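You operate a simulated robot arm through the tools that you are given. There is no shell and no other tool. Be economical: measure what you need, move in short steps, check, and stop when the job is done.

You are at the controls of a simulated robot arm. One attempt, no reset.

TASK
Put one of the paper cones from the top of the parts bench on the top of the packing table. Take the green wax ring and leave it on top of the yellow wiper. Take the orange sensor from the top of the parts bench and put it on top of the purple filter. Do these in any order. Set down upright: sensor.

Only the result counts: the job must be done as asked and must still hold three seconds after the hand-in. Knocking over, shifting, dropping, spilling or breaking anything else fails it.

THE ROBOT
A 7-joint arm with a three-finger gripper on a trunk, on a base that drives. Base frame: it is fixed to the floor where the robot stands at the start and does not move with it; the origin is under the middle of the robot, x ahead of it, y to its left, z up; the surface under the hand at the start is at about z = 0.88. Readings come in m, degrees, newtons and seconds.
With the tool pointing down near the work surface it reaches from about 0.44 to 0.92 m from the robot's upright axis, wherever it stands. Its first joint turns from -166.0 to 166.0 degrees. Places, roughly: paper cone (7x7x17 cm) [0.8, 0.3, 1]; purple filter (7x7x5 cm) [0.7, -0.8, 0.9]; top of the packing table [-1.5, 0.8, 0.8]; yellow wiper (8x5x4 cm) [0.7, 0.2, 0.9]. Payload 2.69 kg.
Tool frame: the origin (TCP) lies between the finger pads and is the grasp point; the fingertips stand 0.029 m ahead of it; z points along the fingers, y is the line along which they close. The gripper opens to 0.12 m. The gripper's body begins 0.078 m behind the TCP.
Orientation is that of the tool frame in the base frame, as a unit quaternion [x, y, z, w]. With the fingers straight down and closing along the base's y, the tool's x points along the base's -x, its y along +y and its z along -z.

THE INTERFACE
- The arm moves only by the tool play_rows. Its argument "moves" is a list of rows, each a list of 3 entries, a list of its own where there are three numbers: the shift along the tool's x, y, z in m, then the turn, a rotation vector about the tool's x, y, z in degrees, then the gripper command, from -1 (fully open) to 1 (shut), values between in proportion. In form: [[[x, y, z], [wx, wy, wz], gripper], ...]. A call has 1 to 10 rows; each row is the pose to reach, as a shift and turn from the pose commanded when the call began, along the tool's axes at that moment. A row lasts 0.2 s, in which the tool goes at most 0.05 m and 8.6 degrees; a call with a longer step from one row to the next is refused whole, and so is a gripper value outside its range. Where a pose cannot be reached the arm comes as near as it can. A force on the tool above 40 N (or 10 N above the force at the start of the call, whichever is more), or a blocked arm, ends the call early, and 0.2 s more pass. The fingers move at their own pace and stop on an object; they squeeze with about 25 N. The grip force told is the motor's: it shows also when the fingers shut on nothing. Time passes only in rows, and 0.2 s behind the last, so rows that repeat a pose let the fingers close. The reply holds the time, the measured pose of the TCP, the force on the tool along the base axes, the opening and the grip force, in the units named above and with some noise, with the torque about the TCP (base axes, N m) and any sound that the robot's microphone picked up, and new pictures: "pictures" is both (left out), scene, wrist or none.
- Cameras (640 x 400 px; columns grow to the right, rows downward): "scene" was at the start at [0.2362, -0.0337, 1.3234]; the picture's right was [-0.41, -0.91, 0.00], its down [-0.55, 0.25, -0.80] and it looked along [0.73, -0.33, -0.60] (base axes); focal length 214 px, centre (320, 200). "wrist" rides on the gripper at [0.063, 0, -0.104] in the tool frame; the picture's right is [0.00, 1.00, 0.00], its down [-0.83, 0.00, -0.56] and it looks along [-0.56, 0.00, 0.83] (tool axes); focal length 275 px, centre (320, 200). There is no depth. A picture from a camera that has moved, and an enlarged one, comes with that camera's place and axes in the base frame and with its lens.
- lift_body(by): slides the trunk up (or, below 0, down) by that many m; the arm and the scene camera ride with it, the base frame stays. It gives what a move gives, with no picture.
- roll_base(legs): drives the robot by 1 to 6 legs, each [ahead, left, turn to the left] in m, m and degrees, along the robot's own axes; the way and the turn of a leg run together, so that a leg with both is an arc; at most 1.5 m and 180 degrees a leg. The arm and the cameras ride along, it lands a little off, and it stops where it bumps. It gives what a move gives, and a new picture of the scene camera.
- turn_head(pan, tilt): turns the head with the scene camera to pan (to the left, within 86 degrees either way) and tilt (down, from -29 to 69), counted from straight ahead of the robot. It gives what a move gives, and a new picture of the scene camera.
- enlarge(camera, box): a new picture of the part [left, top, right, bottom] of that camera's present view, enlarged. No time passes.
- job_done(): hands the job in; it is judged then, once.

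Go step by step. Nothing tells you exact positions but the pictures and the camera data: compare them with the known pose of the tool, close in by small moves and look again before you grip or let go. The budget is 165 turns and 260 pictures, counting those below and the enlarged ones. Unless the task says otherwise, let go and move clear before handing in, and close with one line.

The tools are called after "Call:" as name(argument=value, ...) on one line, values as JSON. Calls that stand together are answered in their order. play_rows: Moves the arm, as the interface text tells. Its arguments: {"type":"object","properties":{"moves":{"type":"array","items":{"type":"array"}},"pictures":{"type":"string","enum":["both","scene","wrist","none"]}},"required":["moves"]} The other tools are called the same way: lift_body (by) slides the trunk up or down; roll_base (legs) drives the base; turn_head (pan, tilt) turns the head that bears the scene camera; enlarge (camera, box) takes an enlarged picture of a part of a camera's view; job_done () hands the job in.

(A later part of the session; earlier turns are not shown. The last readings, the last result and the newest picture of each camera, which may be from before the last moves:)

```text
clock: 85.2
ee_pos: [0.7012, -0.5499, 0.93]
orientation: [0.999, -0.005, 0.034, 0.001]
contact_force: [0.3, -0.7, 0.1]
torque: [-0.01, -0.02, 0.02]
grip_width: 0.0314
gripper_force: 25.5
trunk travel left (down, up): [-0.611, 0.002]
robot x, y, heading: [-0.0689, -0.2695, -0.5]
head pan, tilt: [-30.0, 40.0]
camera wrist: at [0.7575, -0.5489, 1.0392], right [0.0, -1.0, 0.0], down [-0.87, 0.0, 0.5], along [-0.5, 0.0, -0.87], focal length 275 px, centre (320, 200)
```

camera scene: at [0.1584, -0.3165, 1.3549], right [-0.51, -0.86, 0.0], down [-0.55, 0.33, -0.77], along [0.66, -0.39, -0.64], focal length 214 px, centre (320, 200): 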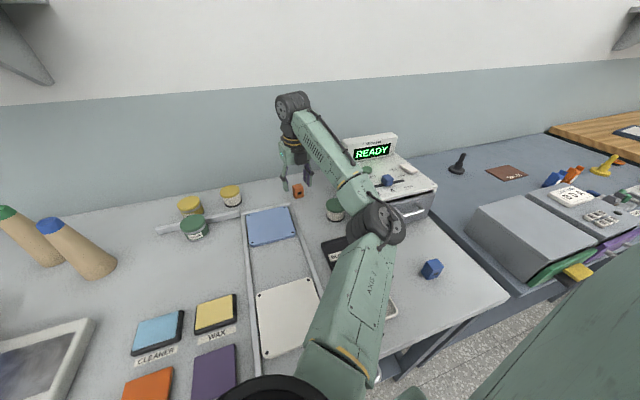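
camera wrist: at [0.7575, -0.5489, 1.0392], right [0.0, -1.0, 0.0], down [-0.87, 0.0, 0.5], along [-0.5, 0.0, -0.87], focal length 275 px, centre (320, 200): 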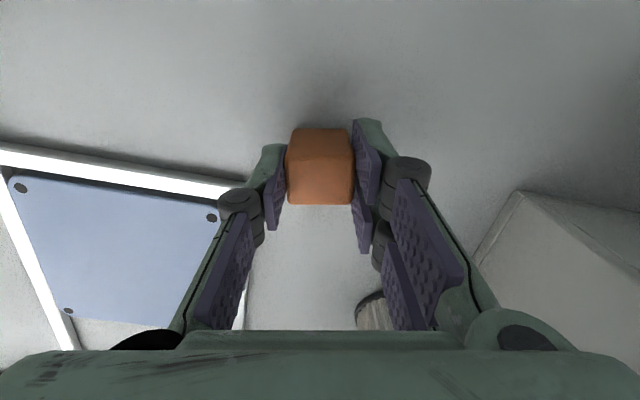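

Sensor firmly gripped, nearly vertical hand. I lift it, swing left clear of the machine, and drive to the placing position.

Call:
play_rows(moves=[[[0.003, 0, -0.045], [0, 0, 0], 1], [[0.006, 0, -0.09], [0, 0, 0], 1], [[-0.01, -0.02, -0.13], [0, 0, 0], 1], [[-0.04, -0.05, -0.145], [0, 0, 0], 1], [[-0.07, -0.085, -0.15], [0, 0, 0], 1], [[-0.08, -0.13, -0.155], [0, 0, 0], 1], [[-0.08, -0.175, -0.155], [0, 0, 0], 1], [[-0.08, -0.22, -0.155], [0, 0, 0], 1], [[-0.08, -0.25, -0.155], [0, 0, 0], 1]], pictures="wrist")

Call:
roll_base(legs=[[-0.035, 0, 0], [0.0, -0.28, 0], [0.01, 0, 0]])

```text
clock: 87.2
ee_pos: [0.6128, -0.2991, 1.0793]
orientation: [0.999, -0.004, 0.034, 0.002]
contact_force: [-0.1, -0.1, 0.2]
torque: [0.02, 0.02, -0.02]
grip_width: 0.0315
gripper_force: 25.5
trunk travel left (down, up): [-0.611, 0.002]
robot x, y, heading: [-0.0719, -0.274, -0.6]
head pan, tilt: [-30.0, 40.0]
camera wrist: at [0.6696, -0.2986, 1.1889], right [0.0, -1.0, 0.0], down [-0.87, 0.0, 0.5], along [-0.5, 0.0, -0.87], focal length 275 px, centre (320, 200)
```

wrist: 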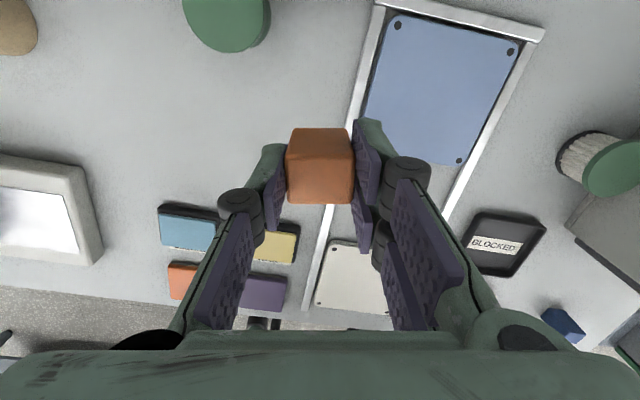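

```text
clock: 90.8
ee_pos: [0.5861, -0.5781, 1.0791]
orientation: [0.999, -0.004, 0.034, -0.001]
contact_force: [0.8, 0.4, -0.8]
torque: [-0.01, 0.01, 0.02]
grip_width: 0.0312
gripper_force: 25.6
trunk travel left (down, up): [-0.611, 0.002]
robot x, y, heading: [-0.0988, -0.5508, -0.6]
head pan, tilt: [-30.0, 40.0]
camera scene: at [0.1327, -0.5961, 1.3547], right [-0.51, -0.86, 0.0], down [-0.56, 0.32, -0.77], along [0.66, -0.39, -0.64], focal length 214 px, centre (320, 200)
```

scene: 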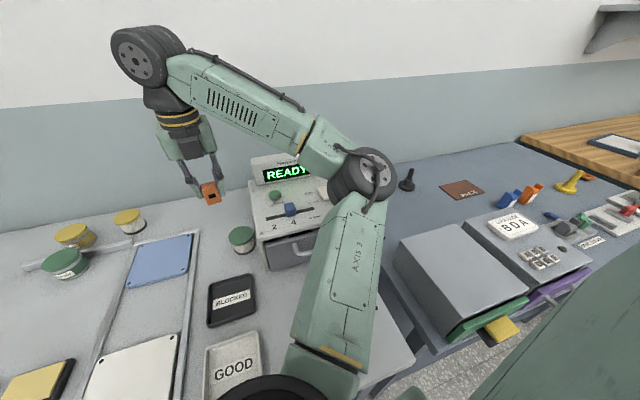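

Call:
play_rows(moves=[[[0.04, 0.005, 0.006], [0, 0, 0], 1], [[0.08, 0.012, 0.012], [0, 0, 4], 1], [[0.115, 0.022, 0.018], [0, 0, 8], 1], [[0.143, 0.032, 0.024], [0, 0, 12], 1], [[0.143, 0.032, 0.024], [0, 0, 12], 1]], pictures="both")

```text
clock: 92.0
ee_pos: [0.7323, -0.6126, 1.0678]
orientation: [0.994, -0.109, 0.033, -0.002]
contact_force: [-0.3, -0.2, 0.0]
torque: [-0.04, 0.0, -0.01]
grip_width: 0.0312
gripper_force: 25.2
trunk travel left (down, up): [-0.611, 0.002]
robot x, y, heading: [-0.0993, -0.5599, -0.4]
head pan, tilt: [-30.0, 40.0]
camera scene: at [0.1319, -0.596, 1.3549], right [-0.51, -0.86, 0.0], down [-0.55, 0.32, -0.77], along [0.66, -0.39, -0.64], focal length 214 px, centre (320, 200)
camera wrist: at [0.7874, -0.6258, 1.1764], right [-0.21, -0.98, -0.01], down [-0.85, 0.18, 0.5], along [-0.49, 0.12, -0.87], focal length 275 px, centre (320, 200)
```

scene: 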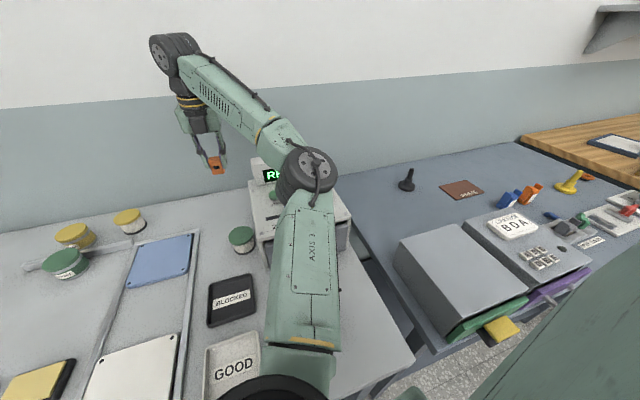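
wrist: 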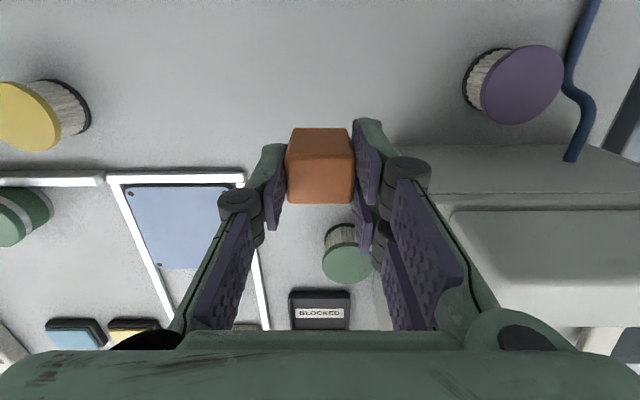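

The filter is at (0.723, -0.779) and I have good clearance. I slide behind the display to above the filter.

Call:
play_rows(moves=[[[0.006, 0.041, 0.0], [0, 0, 0], 1], [[0.012, 0.082, 0.0], [0, 0, 0], 1], [[0.018, 0.123, 0.005], [0, 0, 0], 1], [[0.025, 0.1648, 0.0178], [0, 0, 0], 1], [[0.025, 0.1648, 0.0178], [0, 0, 0], 1]], pictures="both")

```text
clock: 93.2
ee_pos: [0.7216, -0.7765, 1.0493]
orientation: [0.994, -0.108, 0.034, -0.004]
contact_force: [0.4, -1.0, 0.3]
torque: [-0.02, -0.02, 0.01]
grip_width: 0.0313
gripper_force: 24.8
trunk travel left (down, up): [-0.611, 0.002]
robot x, y, heading: [-0.1, -0.555, 0.1]
head pan, tilt: [-30.0, 40.0]
camera scene: at [0.132, -0.5958, 1.3549], right [-0.51, -0.86, 0.0], down [-0.55, 0.32, -0.77], along [0.66, -0.39, -0.64], focal length 214 px, centre (320, 200)
camera wrist: at [0.7768, -0.7893, 1.157], right [-0.21, -0.98, -0.01], down [-0.85, 0.18, 0.5], along [-0.49, 0.12, -0.87], focal length 275 px, centre (320, 200)
```

scene: 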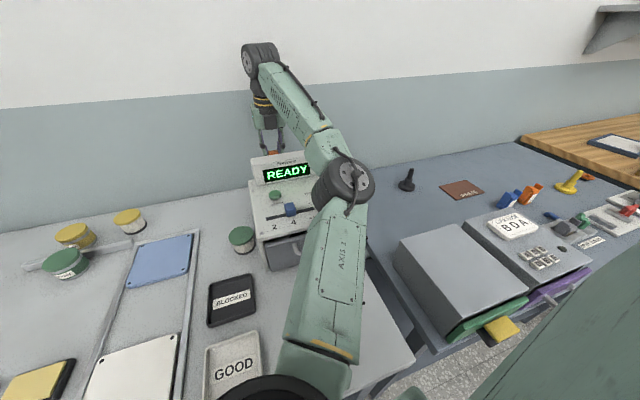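
wrist: 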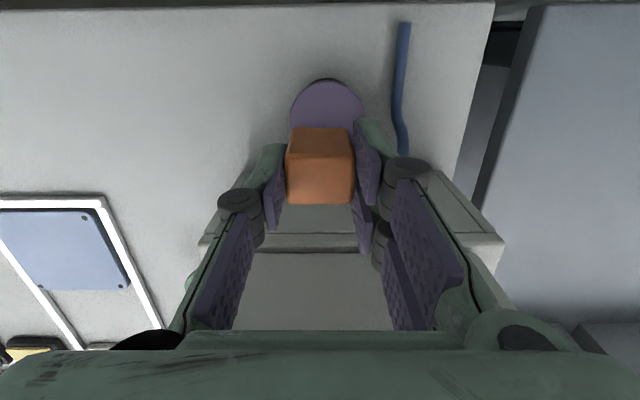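

Call:
play_rows(moves=[[[0.002, 0.003, 0.02], [0, 0, 0], 1], [[0.001, 0.003, 0.04], [0, 0, 0], 1], [[-0.0004, 0.003, 0.055], [0, 0, 0], 1], [[-0.0004, 0.003, 0.055], [0, 0, 0], 1]], pictures="both")

```text
clock: 94.2
ee_pos: [0.7227, -0.7812, 0.9918]
orientation: [0.993, -0.109, 0.034, -0.004]
contact_force: [0.3, -0.3, -0.8]
torque: [-0.02, 0.03, 0.01]
grip_width: 0.0314
gripper_force: 24.7
trunk travel left (down, up): [-0.611, 0.002]
robot x, y, heading: [-0.0985, -0.5538, -0.3]
head pan, tilt: [-30.0, 40.0]
camera scene: at [0.132, -0.596, 1.3549], right [-0.51, -0.86, 0.0], down [-0.55, 0.32, -0.77], along [0.66, -0.39, -0.64], focal length 214 px, centre (320, 200)
camera wrist: at [0.7779, -0.7937, 1.1006], right [-0.21, -0.98, -0.01], down [-0.85, 0.18, 0.5], along [-0.49, 0.12, -0.87], focal length 275 px, centre (320, 200)
```

scene: 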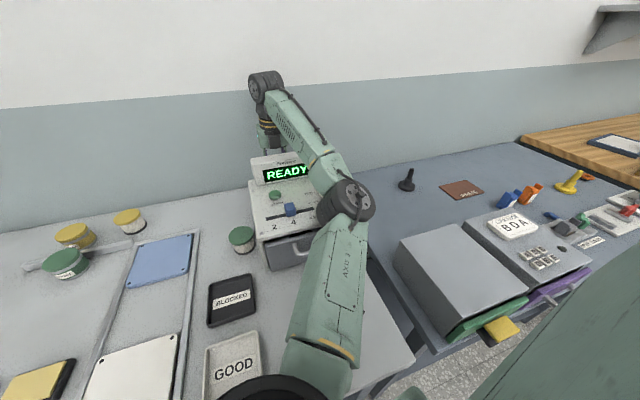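
wrist: 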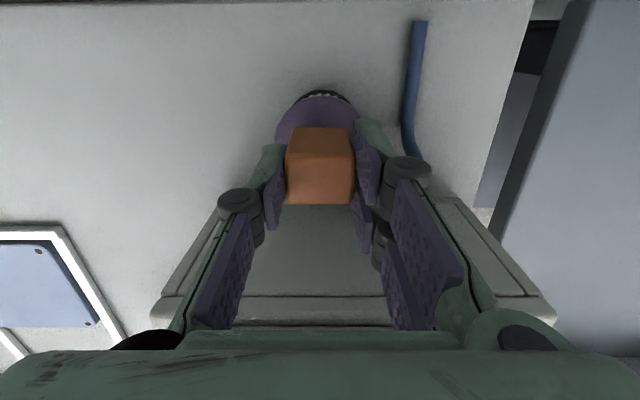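

Call:
play_rows(moves=[[[0, 0, 0.004], [0, 0, 0], 1], [[-0.0003, 0, 0.008], [0, 0, 0], 1], [[-0.0005, 0, 0.01], [0, 0, 0], 1], [[-0.0005, 0, 0.01], [0, 0, 0], 1]], pictures="wrist")

```text
clock: 95.2
ee_pos: [0.7194, -0.7803, 0.9912]
orientation: [0.993, -0.108, 0.038, -0.001]
contact_force: [-0.2, -0.1, 0.1]
torque: [0.02, 0.02, -0.01]
grip_width: 0.0311
gripper_force: 25.0
trunk travel left (down, up): [-0.611, 0.002]
robot x, y, heading: [-0.0975, -0.5532, -0.6]
head pan, tilt: [-30.0, 40.0]
camera wrist: at [0.7747, -0.7925, 1.101], right [-0.21, -0.98, -0.01], down [-0.85, 0.18, 0.49], along [-0.48, 0.11, -0.87], focal length 275 px, centre (320, 200)
```

wrist: 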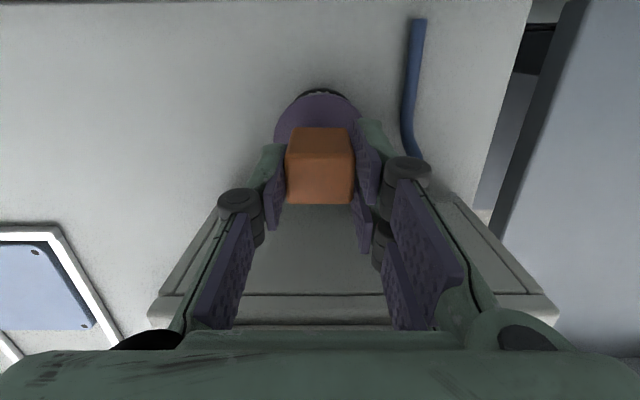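

The descent stopped with no tool force, so the elbow is probably resting on the machine again. I back off slightly and look at the elbow.

Call:
play_rows(moves=[[[0, 0, -0.012], [0, 0, 0], 1], [[0, 0, -0.012], [0, 0, 0], 1]], pictures="none")

Call:
turn_head(pan=-45, tilt=50)

Call:
turn_head(pan=0, tilt=50)

```text
clock: 95.8
ee_pos: [0.723, -0.7801, 0.9926]
orientation: [0.994, -0.108, 0.033, -0.003]
contact_force: [-0.3, 0.0, 0.3]
torque: [0.02, 0.01, 0.01]
grip_width: 0.0312
gripper_force: 24.7
trunk travel left (down, up): [-0.611, 0.002]
robot x, y, heading: [-0.0954, -0.5504, -0.2]
head pan, tilt: [-30.0, 40.0]
```

```text
clock: 96.6
ee_pos: [0.7224, -0.7803, 0.995]
orientation: [0.994, -0.108, 0.034, -0.003]
contact_force: [0.2, 0.2, 0.1]
torque: [0.01, -0.02, -0.02]
grip_width: 0.0313
gripper_force: 25.3
trunk travel left (down, up): [-0.611, 0.002]
robot x, y, heading: [-0.098, -0.5565, -0.3]
head pan, tilt: [-45.0, 50.0]
camera scene: at [0.1128, -0.6078, 1.3407], right [-0.71, -0.7, 0.0], down [-0.54, 0.54, -0.64], along [0.45, -0.46, -0.77], focal length 214 px, centre (320, 200)
```

scene: 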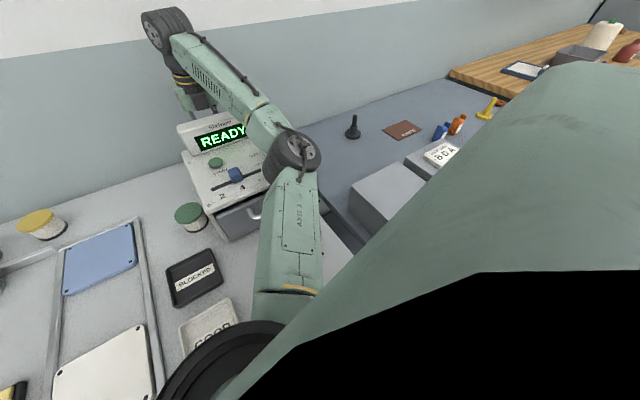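

```text
clock: 97.7
ee_pos: [0.7221, -0.7811, 0.9943]
orientation: [0.994, -0.108, 0.034, -0.004]
contact_force: [-0.5, -0.3, -1.3]
torque: [-0.03, -0.02, 0.01]
grip_width: 0.0312
gripper_force: 25.6
trunk travel left (down, up): [-0.611, 0.002]
robot x, y, heading: [-0.1007, -0.5557, -0.3]
head pan, tilt: [0.0, 50.0]
camera scene: at [0.1357, -0.5536, 1.3407], right [-0.01, -1.0, 0.0], down [-0.77, 0.01, -0.64], along [0.64, 0.0, -0.77], focal length 214 px, centre (320, 200)
```

scene: 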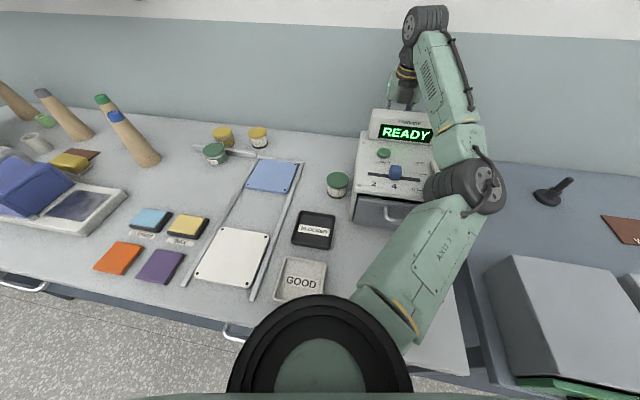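

Call:
play_rows(moves=[[[0.001, 0, -0.015], [0, 0, 0], 1], [[0.002, 0, -0.02], [0, 0, 0], 1]], pictures="none")

Call:
roll_base(legs=[[-0.03, 0, 0]])

Call:
play_rows(moves=[[[0.015, 0.003, 0.0], [0, 0, 0], 1], [[0.029, 0.006, 0.002], [0, 0, 0], 1], [[0.029, 0.006, 0.01], [0, 0, 0], 1], [[0.029, 0.006, 0.01], [0, 0, 0], 1]], pictures="both")

```text
clock: 98.3
ee_pos: [0.7231, -0.7809, 1.0135]
orientation: [0.994, -0.107, 0.034, -0.004]
contact_force: [0.2, -0.1, 0.5]
torque: [-0.02, -0.01, -0.01]
grip_width: 0.0311
gripper_force: 25.3
trunk travel left (down, up): [-0.611, 0.002]
robot x, y, heading: [-0.1014, -0.5519, -0.3]
head pan, tilt: [0.0, 50.0]
```

```text
clock: 99.1
ee_pos: [0.6923, -0.7814, 1.0146]
orientation: [0.994, -0.108, 0.035, -0.003]
contact_force: [-0.4, 0.0, 0.1]
torque: [0.03, -0.01, -0.01]
grip_width: 0.0312
gripper_force: 24.9
trunk travel left (down, up): [-0.611, 0.002]
robot x, y, heading: [-0.127, -0.551, -0.2]
head pan, tilt: [0.0, 50.0]
camera scene: at [0.1046, -0.5531, 1.341], right [-0.01, -1.0, 0.0], down [-0.77, 0.0, -0.64], along [0.64, 0.0, -0.77], focal length 214 px, centre (320, 200)
```

scene: 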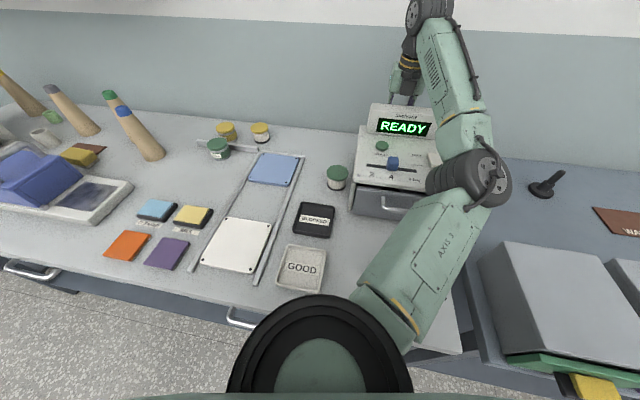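

```text
clock: 100.1
ee_pos: [0.7202, -0.7924, 1.0062]
orientation: [0.994, -0.107, 0.035, -0.003]
contact_force: [-0.1, -0.5, -0.4]
torque: [0.01, -0.02, -0.03]
grip_width: 0.0312
gripper_force: 25.0
trunk travel left (down, up): [-0.611, 0.002]
robot x, y, heading: [-0.13, -0.5559, -0.1]
head pan, tilt: [0.0, 50.0]
camera scene: at [0.1057, -0.5532, 1.3407], right [-0.01, -1.0, 0.0], down [-0.77, 0.0, -0.64], along [0.64, 0.0, -0.77], focal length 214 px, centre (320, 200)
camera wrist: at [0.7761, -0.8053, 1.1147], right [-0.21, -0.98, -0.01], down [-0.85, 0.18, 0.5], along [-0.49, 0.12, -0.87], focal length 275 px, centre (320, 200)
```

scene: 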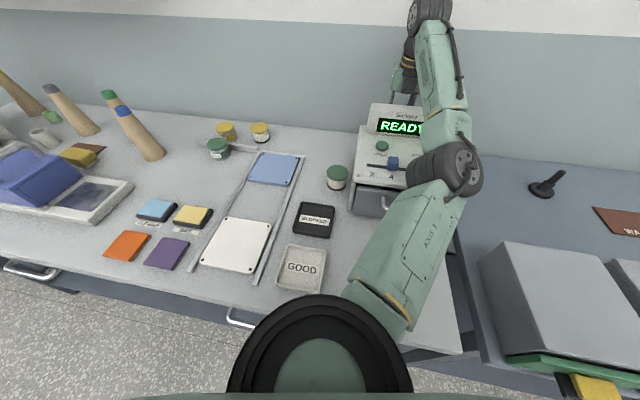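
wrist: 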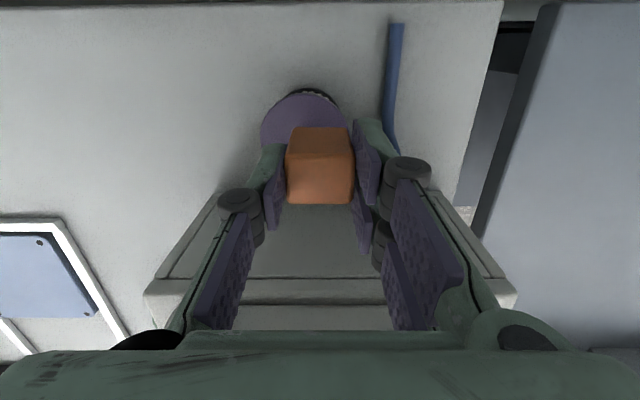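

Call:
play_rows(moves=[[[0.001, -0.0123, 0.0], [0, 0, 0], 1], [[0.001, -0.0123, 0.008], [0, 0, 0], 1], [[0.0005, -0.0123, 0.015], [0, 0, 0], 1], [[0.0, -0.0123, 0.019], [0, 0, 0], 1], [[0.0, -0.0123, 0.022], [0, 0, 0], 1], [[0.0, -0.0123, 0.022], [0, 0, 0], 1]], pictures="both")

```text
clock: 101.5
ee_pos: [0.7254, -0.7801, 0.9846]
orientation: [0.994, -0.108, 0.033, -0.003]
contact_force: [0.1, -0.2, -0.9]
torque: [-0.01, 0.03, -0.02]
grip_width: 0.0312
gripper_force: 24.8
trunk travel left (down, up): [-0.611, 0.002]
robot x, y, heading: [-0.1282, -0.5525, -0.2]
head pan, tilt: [0.0, 50.0]
camera scene: at [0.1056, -0.5531, 1.3407], right [-0.01, -1.0, 0.0], down [-0.77, 0.0, -0.64], along [0.64, 0.0, -0.77], focal length 214 px, centre (320, 200)
camera wrist: at [0.7802, -0.7929, 1.0937], right [-0.21, -0.98, -0.01], down [-0.85, 0.18, 0.5], along [-0.49, 0.12, -0.87], focal length 275 px, centre (320, 200)
```

scene: 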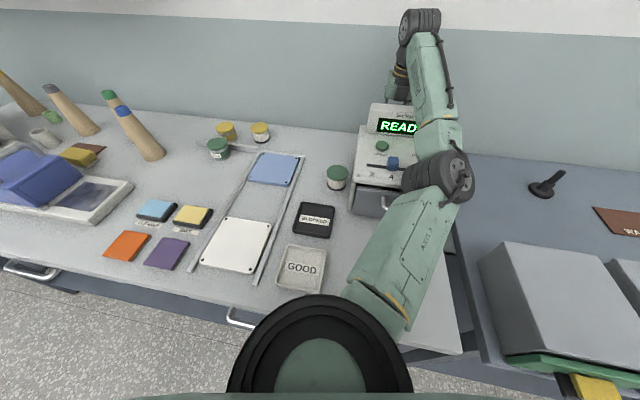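
wrist: 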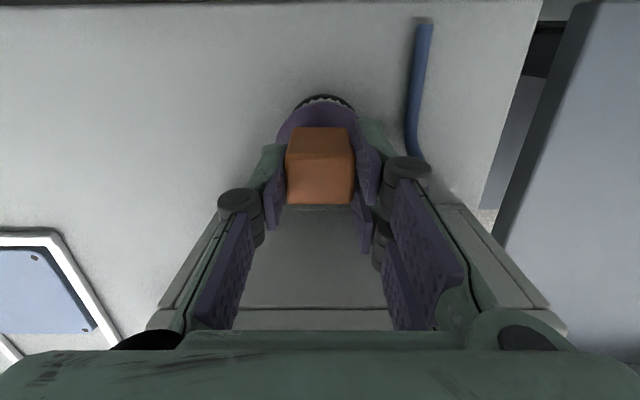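

Call:
play_rows(moves=[[[0, 0, 0.003], [0, 0, 0], 1], [[0, 0, 0.005], [0, 0, 0], 1], [[0, 0, 0.005], [0, 0, 0], 1]], pictures="wrist")

```text
clock: 102.3
ee_pos: [0.722, -0.7787, 0.9862]
orientation: [0.993, -0.108, 0.038, -0.001]
contact_force: [0.2, -0.9, -0.7]
torque: [0.03, 0.0, -0.01]
grip_width: 0.0315
gripper_force: 24.7
trunk travel left (down, up): [-0.611, 0.002]
robot x, y, heading: [-0.1271, -0.5516, -0.3]
head pan, tilt: [0.0, 50.0]
camera wrist: at [0.7777, -0.7912, 1.0945], right [-0.21, -0.98, -0.01], down [-0.85, 0.18, 0.49], along [-0.48, 0.11, -0.87], focal length 275 px, centre (320, 200)
```

wrist: 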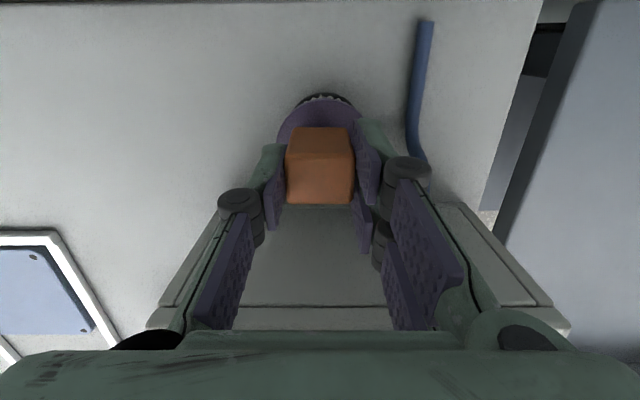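

Call:
enlarge(camera="scene", box=[320, 80, 500, 240])

```text
2.50 times, centred on (410, 160) of scene
camera zoom: at [0.1019, -0.5517, 1.3422], right [-0.01, -1.0, 0.0], down [-0.76, 0.0, -0.65], along [0.65, 0.0, -0.76], focal length 536 px, centre (95, 300)
```

zoom: 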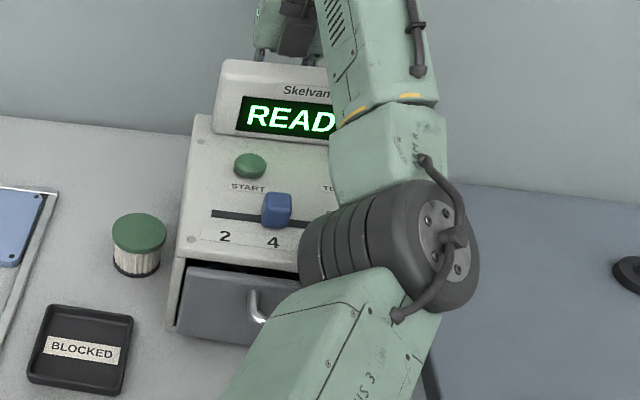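

The elbow bellows still touches the console front at the last few millimetres. I lift slightly, shift the base left a bit to move the elbow away, and retry.

Call:
play_rows(moves=[[[-0.002, 0, -0.015], [0, 0, 0], 1], [[-0.015, -0.003, -0.03], [0, 0, 0], 1], [[-0.02, -0.004, -0.03], [0, 0, 0], 1]], pictures="none")

Call:
roll_base(legs=[[0.02, 0.08, 0]])

```text
clock: 103.1
ee_pos: [0.7032, -0.7708, 1.0077]
orientation: [0.994, -0.108, 0.034, -0.003]
contact_force: [-0.3, 0.6, -0.2]
torque: [-0.01, -0.01, -0.02]
grip_width: 0.0312
gripper_force: 24.7
trunk travel left (down, up): [-0.611, 0.002]
robot x, y, heading: [-0.1299, -0.5559, -0.4]
head pan, tilt: [0.0, 50.0]
```

```text
clock: 104.4
ee_pos: [0.7252, -0.6905, 1.0083]
orientation: [0.994, -0.107, 0.034, -0.003]
contact_force: [0.1, 0.4, -0.6]
torque: [-0.02, -0.02, 0.01]
grip_width: 0.0311
gripper_force: 25.1
trunk travel left (down, up): [-0.611, 0.002]
robot x, y, heading: [-0.106, -0.4711, -0.2]
head pan, tilt: [0.0, 50.0]
camera scene: at [0.1261, -0.4738, 1.3407], right [0.0, -1.0, 0.0], down [-0.77, 0.0, -0.64], along [0.64, 0.0, -0.77], focal length 214 px, centre (320, 200)
```

scene: 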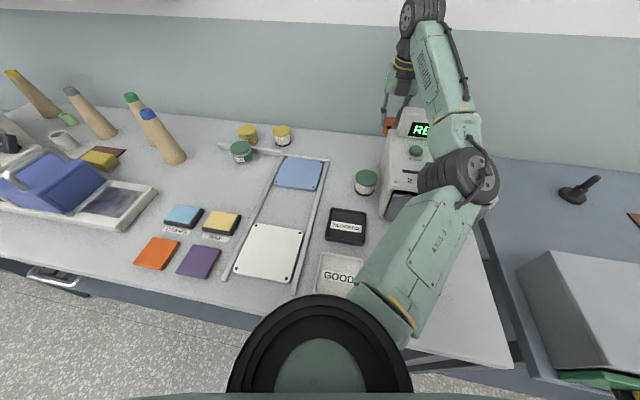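

Call:
play_rows(moves=[[[0.008, 0.04, 0.0], [0, 0, 0], 1], [[0.0184, 0.0877, 0.0], [0, 0, 0], 1], [[0.0184, 0.0877, 0.008], [0, 0, 0], 1], [[0.0184, 0.0877, 0.016], [0, 0, 0], 1], [[0.0184, 0.0877, 0.016], [0, 0, 0], 1]], pictures="both")

```text
clock: 105.6
ee_pos: [0.7267, -0.7821, 0.9916]
orientation: [0.994, -0.107, 0.033, -0.004]
contact_force: [-0.2, -0.1, -1.7]
torque: [0.0, -0.01, 0.01]
grip_width: 0.0311
gripper_force: 25.2
out of reach, approached as far as the arm can: row 2
trunk travel left (down, up): [-0.611, 0.002]
robot x, y, heading: [-0.1109, -0.4769, 0.1]
head pan, tilt: [0.0, 50.0]
camera scene: at [0.126, -0.4742, 1.3407], right [0.0, -1.0, 0.0], down [-0.77, 0.0, -0.64], along [0.64, 0.0, -0.77], focal length 214 px, centre (320, 200)
camera wrist: at [0.781, -0.7944, 1.0997], right [-0.21, -0.98, -0.01], down [-0.85, 0.17, 0.5], along [-0.49, 0.11, -0.87], focal length 275 px, centre (320, 200)
```

scene: 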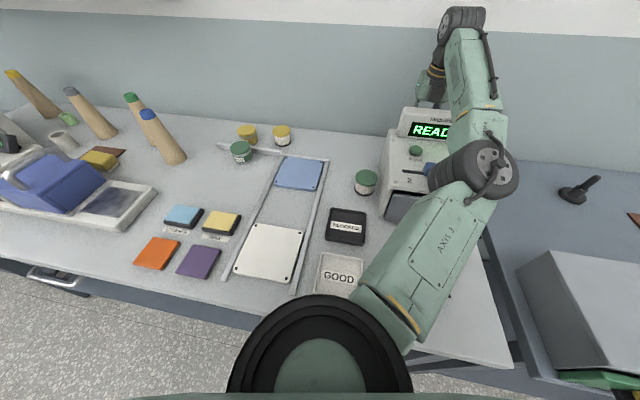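
wrist: 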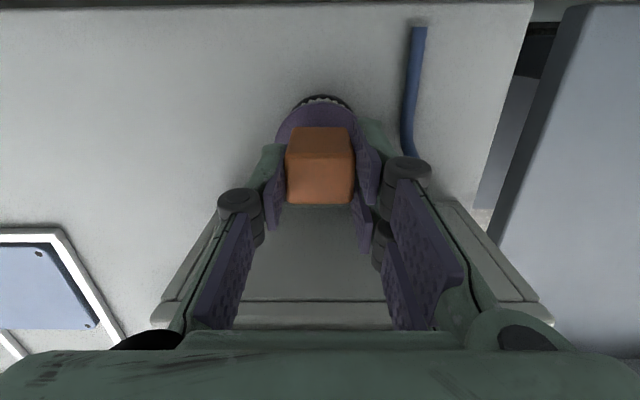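

Call:
play_rows(moves=[[[-0.003, -0.001, 0.004], [0, 0, 0], 1], [[-0.003, -0.001, 0.008], [0, 0, 0], 1], [[-0.003, -0.001, 0.008], [0, 0, 0], 1]], pictures="scene")

```text
clock: 106.4
ee_pos: [0.7225, -0.7788, 0.9828]
orientation: [0.994, -0.107, 0.034, -0.004]
contact_force: [-0.5, 0.2, -0.7]
torque: [-0.01, -0.01, -0.01]
grip_width: 0.0312
gripper_force: 24.7
trunk travel left (down, up): [-0.611, 0.002]
robot x, y, heading: [-0.1116, -0.4786, -0.1]
head pan, tilt: [0.0, 50.0]
camera scene: at [0.1259, -0.4742, 1.3407], right [0.0, -1.0, 0.0], down [-0.77, 0.0, -0.64], along [0.64, 0.0, -0.77], focal length 214 px, centre (320, 200)
```

scene: 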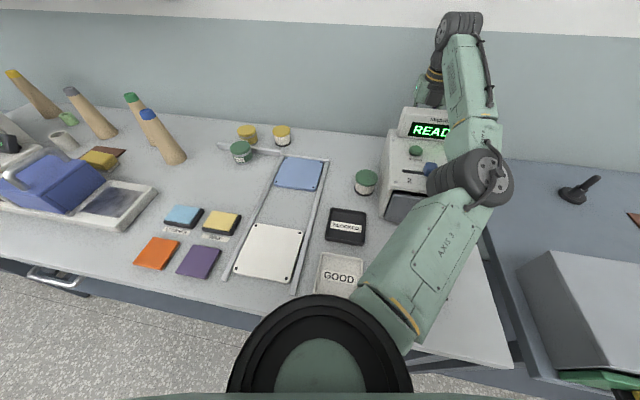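

Good, lower than before with no contact. I step down a few more millimetres.

Call:
play_rows(moves=[[[0, 0, 0.003], [0, 0, 0], 1], [[0, 0, 0.003], [0, 0, 0], 1]], pictures="none")

Call:
play_rows(moves=[[[0, 0, 0.003], [0, 0, 0], 1], [[0, 0, 0.003], [0, 0, 0], 1]], pictures="scene")

```text
clock: 107.0
ee_pos: [0.7239, -0.7793, 0.9803]
orientation: [0.994, -0.106, 0.035, -0.003]
contact_force: [-0.4, -0.1, -0.6]
torque: [-0.03, 0.0, -0.01]
grip_width: 0.031
gripper_force: 24.5
trunk travel left (down, up): [-0.611, 0.002]
robot x, y, heading: [-0.1096, -0.4755, -0.1]
head pan, tilt: [0.0, 50.0]
```

```text
clock: 107.6
ee_pos: [0.7235, -0.7789, 0.979]
orientation: [0.994, -0.107, 0.035, -0.002]
contact_force: [0.4, -0.5, 11.3]
torque: [-0.18, 0.0, 0.03]
grip_width: 0.0308
gripper_force: 24.7
trunk travel left (down, up): [-0.611, 0.002]
robot x, y, heading: [-0.1049, -0.4756, -0.2]
head pan, tilt: [0.0, 50.0]
camera scene: at [0.1249, -0.4738, 1.3411], right [0.0, -1.0, 0.0], down [-0.77, 0.0, -0.64], along [0.64, 0.0, -0.77], focal length 214 px, centre (320, 200)
```

scene: 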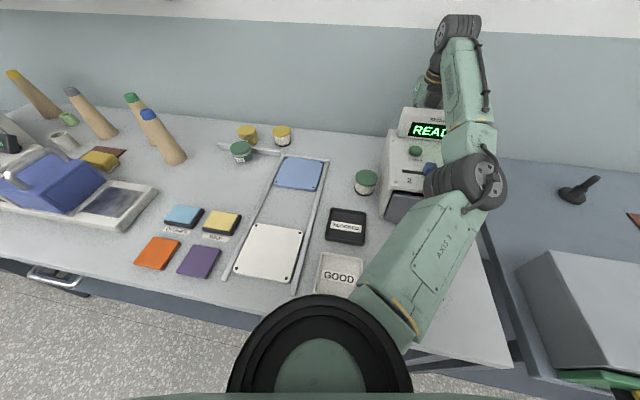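

Contact with the filter at z 0.979 (11 N straight up). I relieve 1 mm, open gently and rise.

Call:
play_rows(moves=[[[0, 0, -0.0015], [0, 0, 0], 1], [[0, 0, -0.0015], [0, 0, 0], 0.3], [[0, 0, -0.0015], [0, 0, 0], 0.1], [[0, 0, -0.0015], [0, 0, 0], 0.1], [[0.001, 0, -0.02], [0, 0, 0], 0.1], [[0.003, 0, -0.05], [0, 0, 0], 0.1], [[0.003, 0, -0.05], [0, 0, 0], 0.1]], pictures="wrist")

```text
clock: 109.2
ee_pos: [0.7238, -0.7794, 1.0189]
orientation: [0.994, -0.107, 0.035, -0.003]
contact_force: [-0.1, -0.2, 0.0]
torque: [-0.02, 0.02, 0.01]
grip_width: 0.054
gripper_force: 0.1
out of reach, approached as far as the arm can: row 6, 7
trunk travel left (down, up): [-0.611, 0.002]
robot x, y, heading: [-0.1058, -0.4707, -0.1]
head pan, tilt: [0.0, 50.0]
camera wrist: at [0.7779, -0.7919, 1.127], right [-0.21, -0.98, -0.01], down [-0.85, 0.18, 0.5], along [-0.48, 0.12, -0.87], focal length 275 px, centre (320, 200)
```

wrist: 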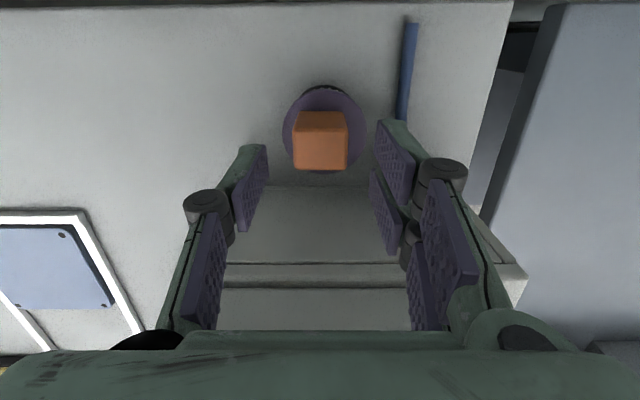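

The sensor stands centred on the purple filter. I withdraw along the wall to the left and then retract.

Call:
play_rows(moves=[[[0.0, -0.04, -0.012], [0, 0, 0], 0.1], [[0.0, -0.08, -0.03], [0, 0, 0], 0.1], [[0.0, -0.12, -0.04], [0, 0, 0], 0.1], [[-0.02, -0.16, -0.05], [0, 0, 0], 0.1], [[-0.05, -0.19, -0.06], [0, 0, 0], 0.1], [[-0.08, -0.22, -0.065], [0, 0, 0], 0.1], [[-0.11, -0.25, -0.07], [0, 0, 0], 0.1], [[-0.15, -0.26, -0.07], [0, 0, 0], 0.1], [[-0.18, -0.27, -0.07], [0, 0, 0], 0.1]], pictures="wrist")

```text
clock: 111.2
ee_pos: [0.6003, -0.4795, 1.0811]
orientation: [0.994, -0.108, 0.033, -0.002]
contact_force: [0.3, -0.5, -0.2]
torque: [-0.01, -0.01, 0.01]
grip_width: 0.0544
gripper_force: 0.1
trunk travel left (down, up): [-0.611, 0.002]
robot x, y, heading: [-0.1068, -0.475, -0.1]
head pan, tilt: [0.0, 50.0]
camera wrist: at [0.6548, -0.492, 1.1888], right [-0.21, -0.98, -0.01], down [-0.85, 0.17, 0.5], along [-0.49, 0.11, -0.87], focal length 275 px, centre (320, 200)
```

wrist: 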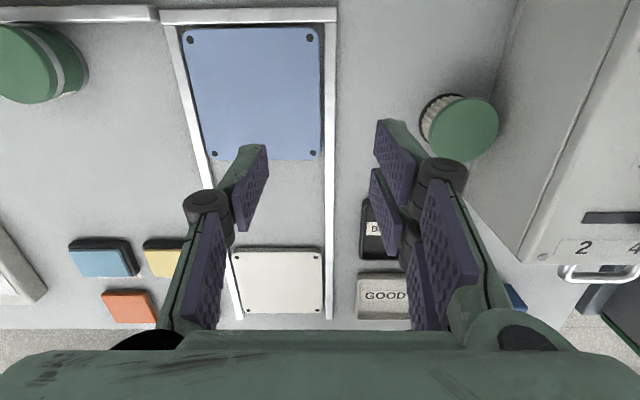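

Now for the ring. I retract high while unwinding the wrist, then drive left.

Call:
play_rows(moves=[[[0, 0.0, -0.03], [0, 0, 8.4], -0.3], [[-0.01, 0.005, -0.06], [0, 0, 16.8], -0.3], [[-0.04, 0.015, -0.08], [0, 0, 25.2], -0.3], [[-0.07, 0.025, -0.085], [0, 0, 33.6], -0.3], [[-0.1, 0.035, -0.088], [0, 0, 42], -0.3], [[-0.13, 0.045, -0.088], [0, 0, 50.4], -0.3], [[-0.15, 0.052, -0.088], [0, 0, 58.8], -0.3], [[-0.17, 0.058, -0.088], [0, 0, 67.2], -0.3], [[-0.186, 0.062, -0.088], [0, 0, 75.6], -0.3], [[-0.186, 0.062, -0.088], [0, 0, 84], -0.3]], pictures="none")

Call:
play_rows(moves=[[[0, 0, 0], [0, 0, 8.4], -0.3], [[0, 0, 0], [0, 0, 16.8], -0.3], [[0, 0, 0], [0, 0, 25.2], -0.3], [[0, 0, 0], [0, 0, 33.6], -0.3], [[0, 0, 0], [0, 0, 42], -0.3], [[0, 0, 0], [0, 0, 50.4], -0.3], [[0, 0, 0], [0, 0, 58.8], -0.3], [[0, 0, 0], [0, 0, 67.2], -0.3], [[0, 0, 0], [0, 0, 75.6], -0.3], [[0, 0, 0], [0, 0, 84], -0.3]], pictures="none")

```text
clock: 113.4
ee_pos: [0.3999, -0.4996, 1.1537]
orientation: [-0.667, 0.744, -0.022, 0.026]
contact_force: [0.1, -0.3, -0.2]
torque: [-0.01, 0.0, -0.04]
grip_width: 0.0779
gripper_force: 0.0
trunk travel left (down, up): [-0.611, 0.002]
robot x, y, heading: [-0.1055, -0.4738, 0.0]
head pan, tilt: [0.0, 50.0]
```

```text
clock: 115.6
ee_pos: [0.3999, -0.4983, 1.1531]
orientation: [0.004, 0.999, -0.001, 0.034]
contact_force: [-0.3, 0.8, -0.1]
torque: [0.03, 0.0, -0.02]
grip_width: 0.0778
gripper_force: 0.1
trunk travel left (down, up): [-0.611, 0.002]
robot x, y, heading: [-0.1092, -0.4747, -0.1]
head pan, tilt: [0.0, 50.0]
```

Call:
roll_base(legs=[[0.06, 0.4, 0]])

Call:
roll_base(legs=[[0.085, 0.45, 0]])

```text
clock: 119.3
ee_pos: [0.4611, -0.0918, 1.1527]
orientation: [0.0, 0.999, -0.001, 0.034]
contact_force: [-0.9, 0.1, 0.3]
torque: [0.02, -0.02, 0.02]
grip_width: 0.0779
gripper_force: 0.1
trunk travel left (down, up): [-0.611, 0.002]
robot x, y, heading: [-0.0482, -0.0679, -0.2]
head pan, tilt: [0.0, 50.0]
camera scene: at [0.1864, -0.0681, 1.3407], right [0.0, -1.0, 0.0], down [-0.77, 0.0, -0.64], along [0.64, 0.0, -0.77], focal length 214 px, centre (320, 200)
```

scene: 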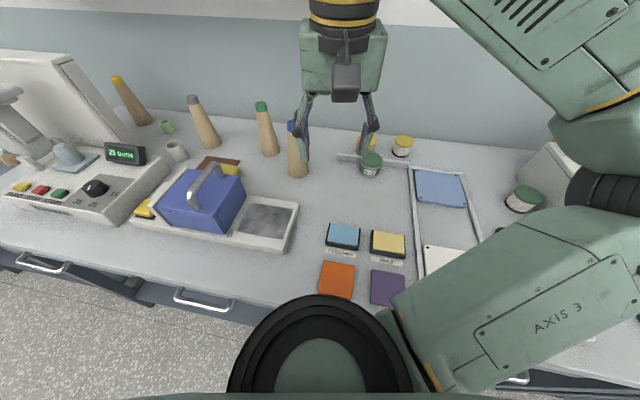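

```text
clock: 123.3
ee_pos: [0.5437, 0.357, 1.1533]
orientation: [-0.002, 0.999, -0.001, 0.034]
contact_force: [0.2, 0.1, -0.3]
torque: [-0.02, 0.0, 0.04]
grip_width: 0.0781
gripper_force: 0.1
trunk travel left (down, up): [-0.611, 0.002]
robot x, y, heading: [0.0347, 0.3747, -0.0]
head pan, tilt: [0.0, 50.0]
camera scene: at [0.2686, 0.3801, 1.3407], right [0.01, -1.0, 0.0], down [-0.77, 0.0, -0.64], along [0.64, 0.0, -0.77], focal length 214 px, centre (320, 200)
```

scene: 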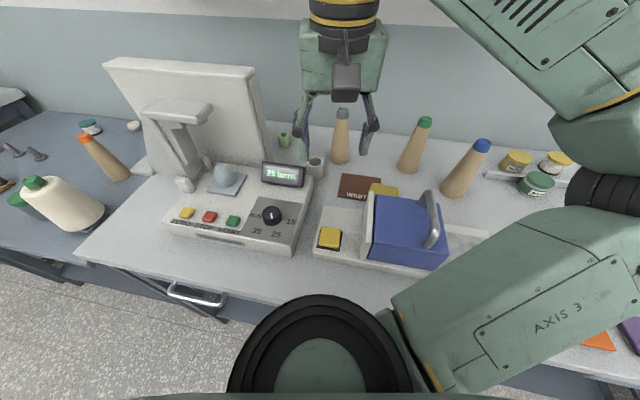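

Call:
enlarge(camera="scene", box=[240, 100, 480, 270])

Call:
play_rows(moves=[[[0, 0, 0], [0, 0, 0], -0.3]], pictures="wrist")

```text
2.35 times, centred on (360, 185) of scene
camera zoom: at [0.2686, 0.3801, 1.3407], right [0.01, -1.0, 0.0], down [-0.77, 0.0, -0.64], along [0.64, 0.0, -0.77], focal length 505 px, centre (226, 235)
```

zoom: 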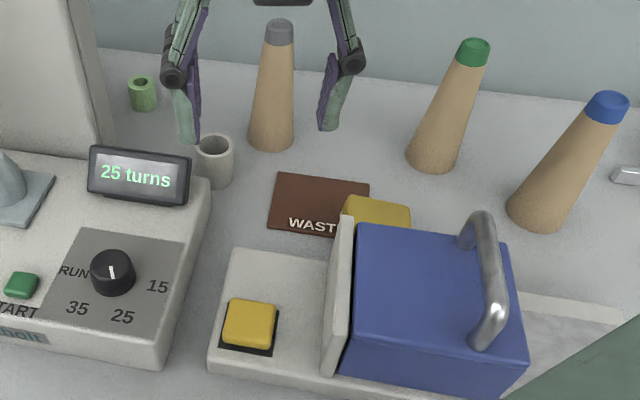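

```text
clock: 123.7
ee_pos: [0.5432, 0.3571, 1.1533]
orientation: [-0.001, 0.999, 0.0, 0.034]
contact_force: [0.1, 0.0, -0.3]
torque: [0.0, 0.0, 0.02]
grip_width: 0.0782
gripper_force: 0.0
trunk travel left (down, up): [-0.611, 0.002]
robot x, y, heading: [0.0332, 0.3794, 0.1]
head pan, tilt: [0.0, 50.0]
camera wrist: at [0.474, 0.3573, 1.2536], right [-0.01, 1.0, 0.0], down [0.79, 0.01, 0.61], along [0.61, 0.0, -0.79], focal length 275 px, centre (320, 200)
```

wrist: 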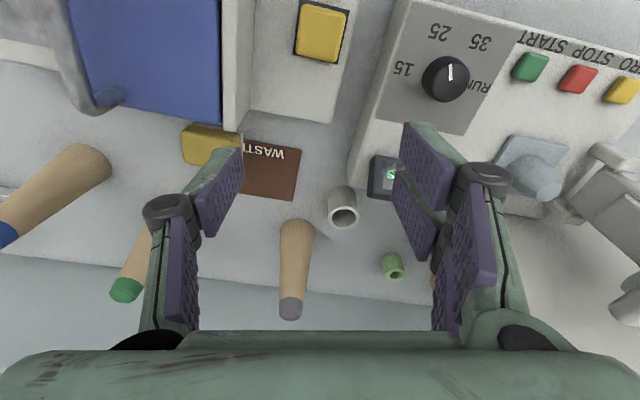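

The ring stands at about (0.90, 0.50) between the screen panel and the grey cone; the wiper lies behind the caddy at about (0.66, 0.21). I shift the base slightly, turn the wrist ~75° and move out toward the ring.

Call:
roll_base(legs=[[-0.012, 0.04, 0]])

Call:
play_rows(moves=[[[0, 0.0, 0], [0, 0, -8.4], -0.3], [[-0.02, 0.01, 0], [0, 0, -16.8], -0.3], [[-0.05, 0.02, 0], [0, 0, -25.2], -0.3], [[-0.08, 0.03, 0], [0, 0, -33.6], -0.3], [[-0.11, 0.035, 0.005], [0, 0, -42], -0.3], [[-0.14, 0.04, 0.01], [0, 0, -50.4], -0.3], [[-0.17, 0.045, 0.015], [0, 0, -58.8], -0.3], [[-0.2, 0.05, 0.02], [0, 0, -67.2], -0.3], [[-0.23, 0.055, 0.03], [0, 0, -75.6], -0.3]], pictures="both")

```text
clock: 124.7
ee_pos: [0.5307, 0.3987, 1.1537]
orientation: [-0.002, 0.999, -0.001, 0.033]
contact_force: [0.0, 0.2, -0.5]
torque: [-0.06, 0.0, -0.02]
grip_width: 0.0781
gripper_force: 0.1
trunk travel left (down, up): [-0.611, 0.002]
robot x, y, heading: [0.0208, 0.4184, 0.3]
head pan, tilt: [0.0, 50.0]
camera scene: at [0.2563, 0.4209, 1.3408], right [0.01, -1.0, 0.0], down [-0.77, 0.0, -0.64], along [0.64, 0.0, -0.77], focal length 214 px, centre (320, 200)
```

scene: 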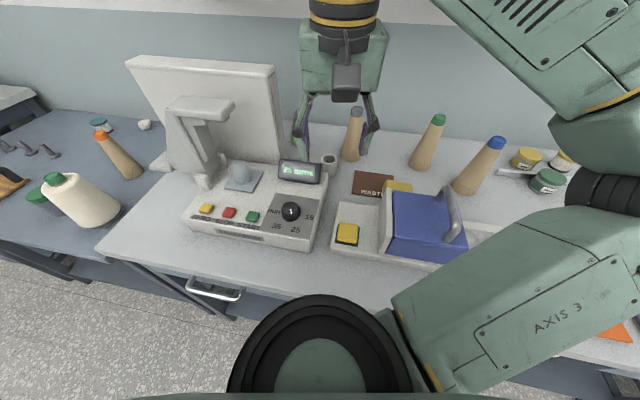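

```text
clock: 126.7
ee_pos: [0.764, 0.4561, 1.1382]
orientation: [-0.614, 0.789, -0.021, 0.027]
contact_force: [0.7, 0.3, 0.3]
torque: [0.0, 0.03, -0.03]
grip_width: 0.0782
gripper_force: 0.1
trunk travel left (down, up): [-0.611, 0.002]
robot x, y, heading: [0.0216, 0.4151, 0.2]
head pan, tilt: [0.0, 50.0]
camera scene: at [0.2569, 0.4206, 1.3406], right [0.01, -1.0, 0.0], down [-0.77, 0.0, -0.64], along [0.64, 0.0, -0.77], focal length 214 px, centre (320, 200)
camera wrist: at [0.7423, 0.394, 1.242], right [-0.97, 0.24, -0.07], down [0.16, 0.81, 0.57], along [0.19, 0.54, -0.82], focal length 275 px, centre (320, 200)
```

scene: 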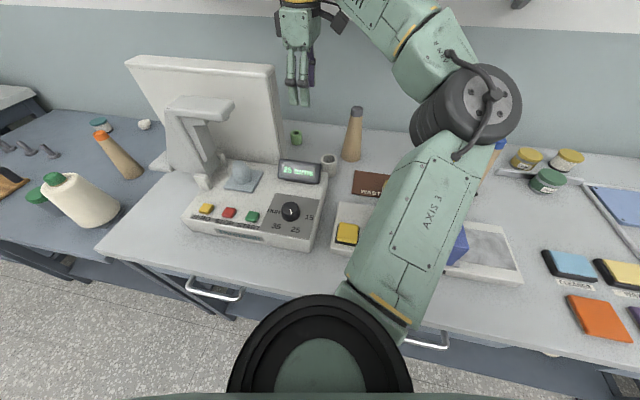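
wrist: 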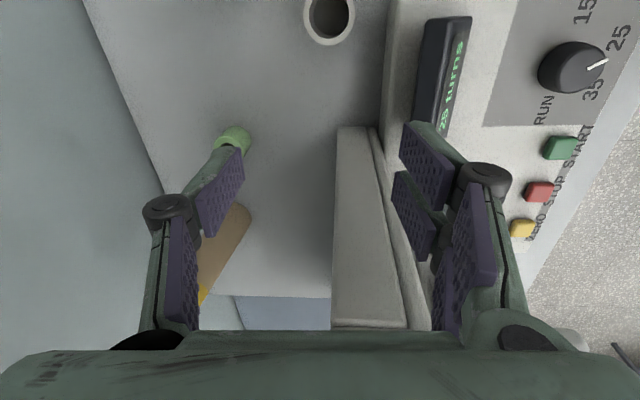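

Call:
play_rows(moves=[[[-0.014, -0.03, 0.015], [-2, 0, 0], -0.3], [[-0.028, -0.06, 0.035], [-4, 0, 0], -0.3], [[-0.045, -0.085, 0.065], [-4, 0, 0], -0.3], [[-0.058, -0.105, 0.1], [-4, 0, 0], -0.3], [[-0.064, -0.1134, 0.125], [-4, 0, 0], -0.3], [[-0.064, -0.1134, 0.125], [-4, 0, 0], -0.3]], pictures="both")

```text
clock: 128.1
ee_pos: [0.8956, 0.4874, 1.0227]
orientation: [-0.615, 0.788, 0.007, 0.006]
contact_force: [0.4, 0.5, 0.8]
torque: [0.03, 0.03, 0.0]
grip_width: 0.0781
gripper_force: 0.0
trunk travel left (down, up): [-0.611, 0.002]
robot x, y, heading: [0.0197, 0.4143, 0.4]
head pan, tilt: [0.0, 50.0]
camera scene: at [0.2563, 0.4204, 1.3408], right [0.01, -1.0, 0.0], down [-0.77, 0.0, -0.64], along [0.64, 0.0, -0.77], focal length 214 px, centre (320, 200)
camera wrist: at [0.8806, 0.4252, 1.1263], right [-0.97, 0.24, 0.0], down [0.2, 0.8, 0.57], along [0.13, 0.55, -0.82], focal length 275 px, centre (320, 200)
```

scene: 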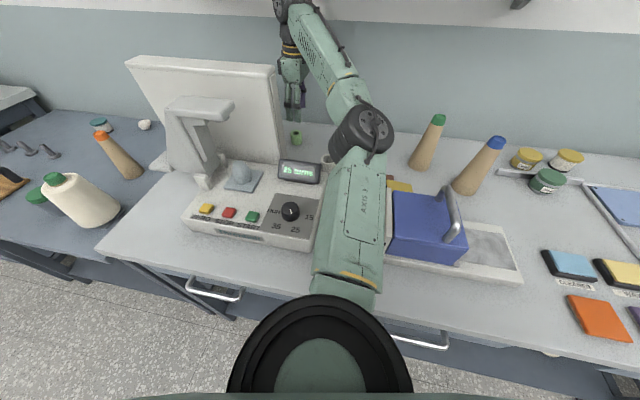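
wrist: 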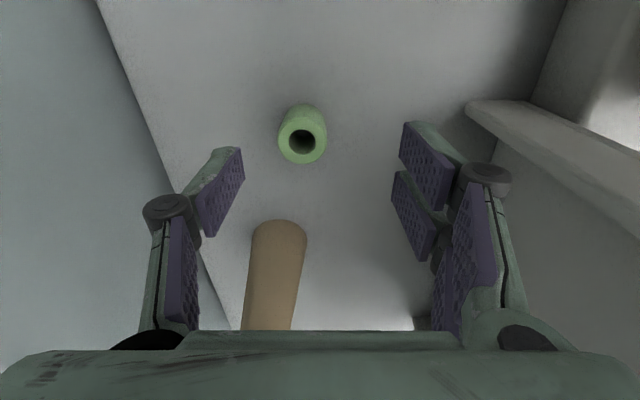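

Ring at about (0.915, 0.505). I align and come down in stages while watching for the elbow.

Call:
play_rows(moves=[[[-0.0214, -0.0137, 0.01], [0, 0, 0], -0.3], [[-0.0214, -0.0137, 0.035], [0, 0, 0], -0.3], [[-0.0214, -0.0137, 0.06], [0, 0, 0], -0.3], [[-0.0214, -0.0137, 0.06], [0, 0, 0], -0.3]], pictures="both")

```text
clock: 129.1
ee_pos: [0.9128, 0.5073, 0.9647]
orientation: [-0.615, 0.789, 0.006, 0.005]
contact_force: [0.3, -0.9, 0.4]
torque: [-0.01, -0.02, 0.01]
grip_width: 0.078
gripper_force: 0.2
trunk travel left (down, up): [-0.611, 0.002]
robot x, y, heading: [0.0244, 0.4171, 0.3]
head pan, tilt: [0.0, 50.0]
camera scene: at [0.2563, 0.4204, 1.3408], right [0.01, -1.0, 0.0], down [-0.77, 0.0, -0.64], along [0.64, 0.0, -0.77], focal length 214 px, centre (320, 200)
camera wrist: at [0.8992, 0.444, 1.0688], right [-0.97, 0.24, 0.0], down [0.2, 0.8, 0.57], along [0.13, 0.55, -0.82], focal length 275 px, centre (320, 200)
```

scene: 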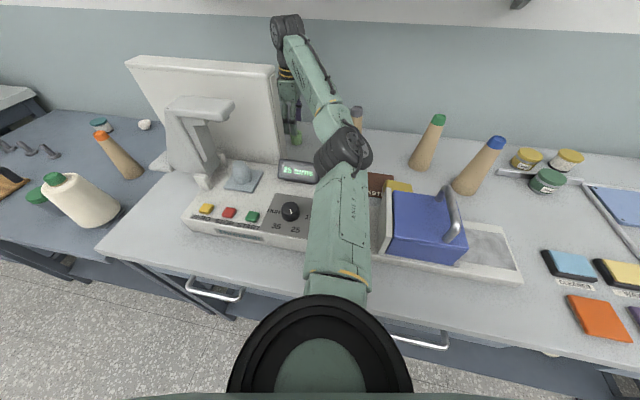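
wrist: 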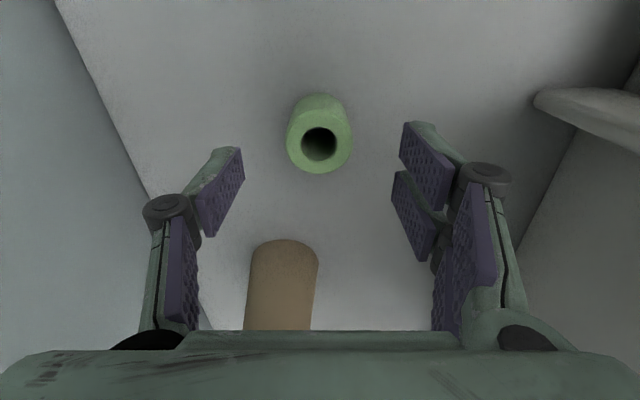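

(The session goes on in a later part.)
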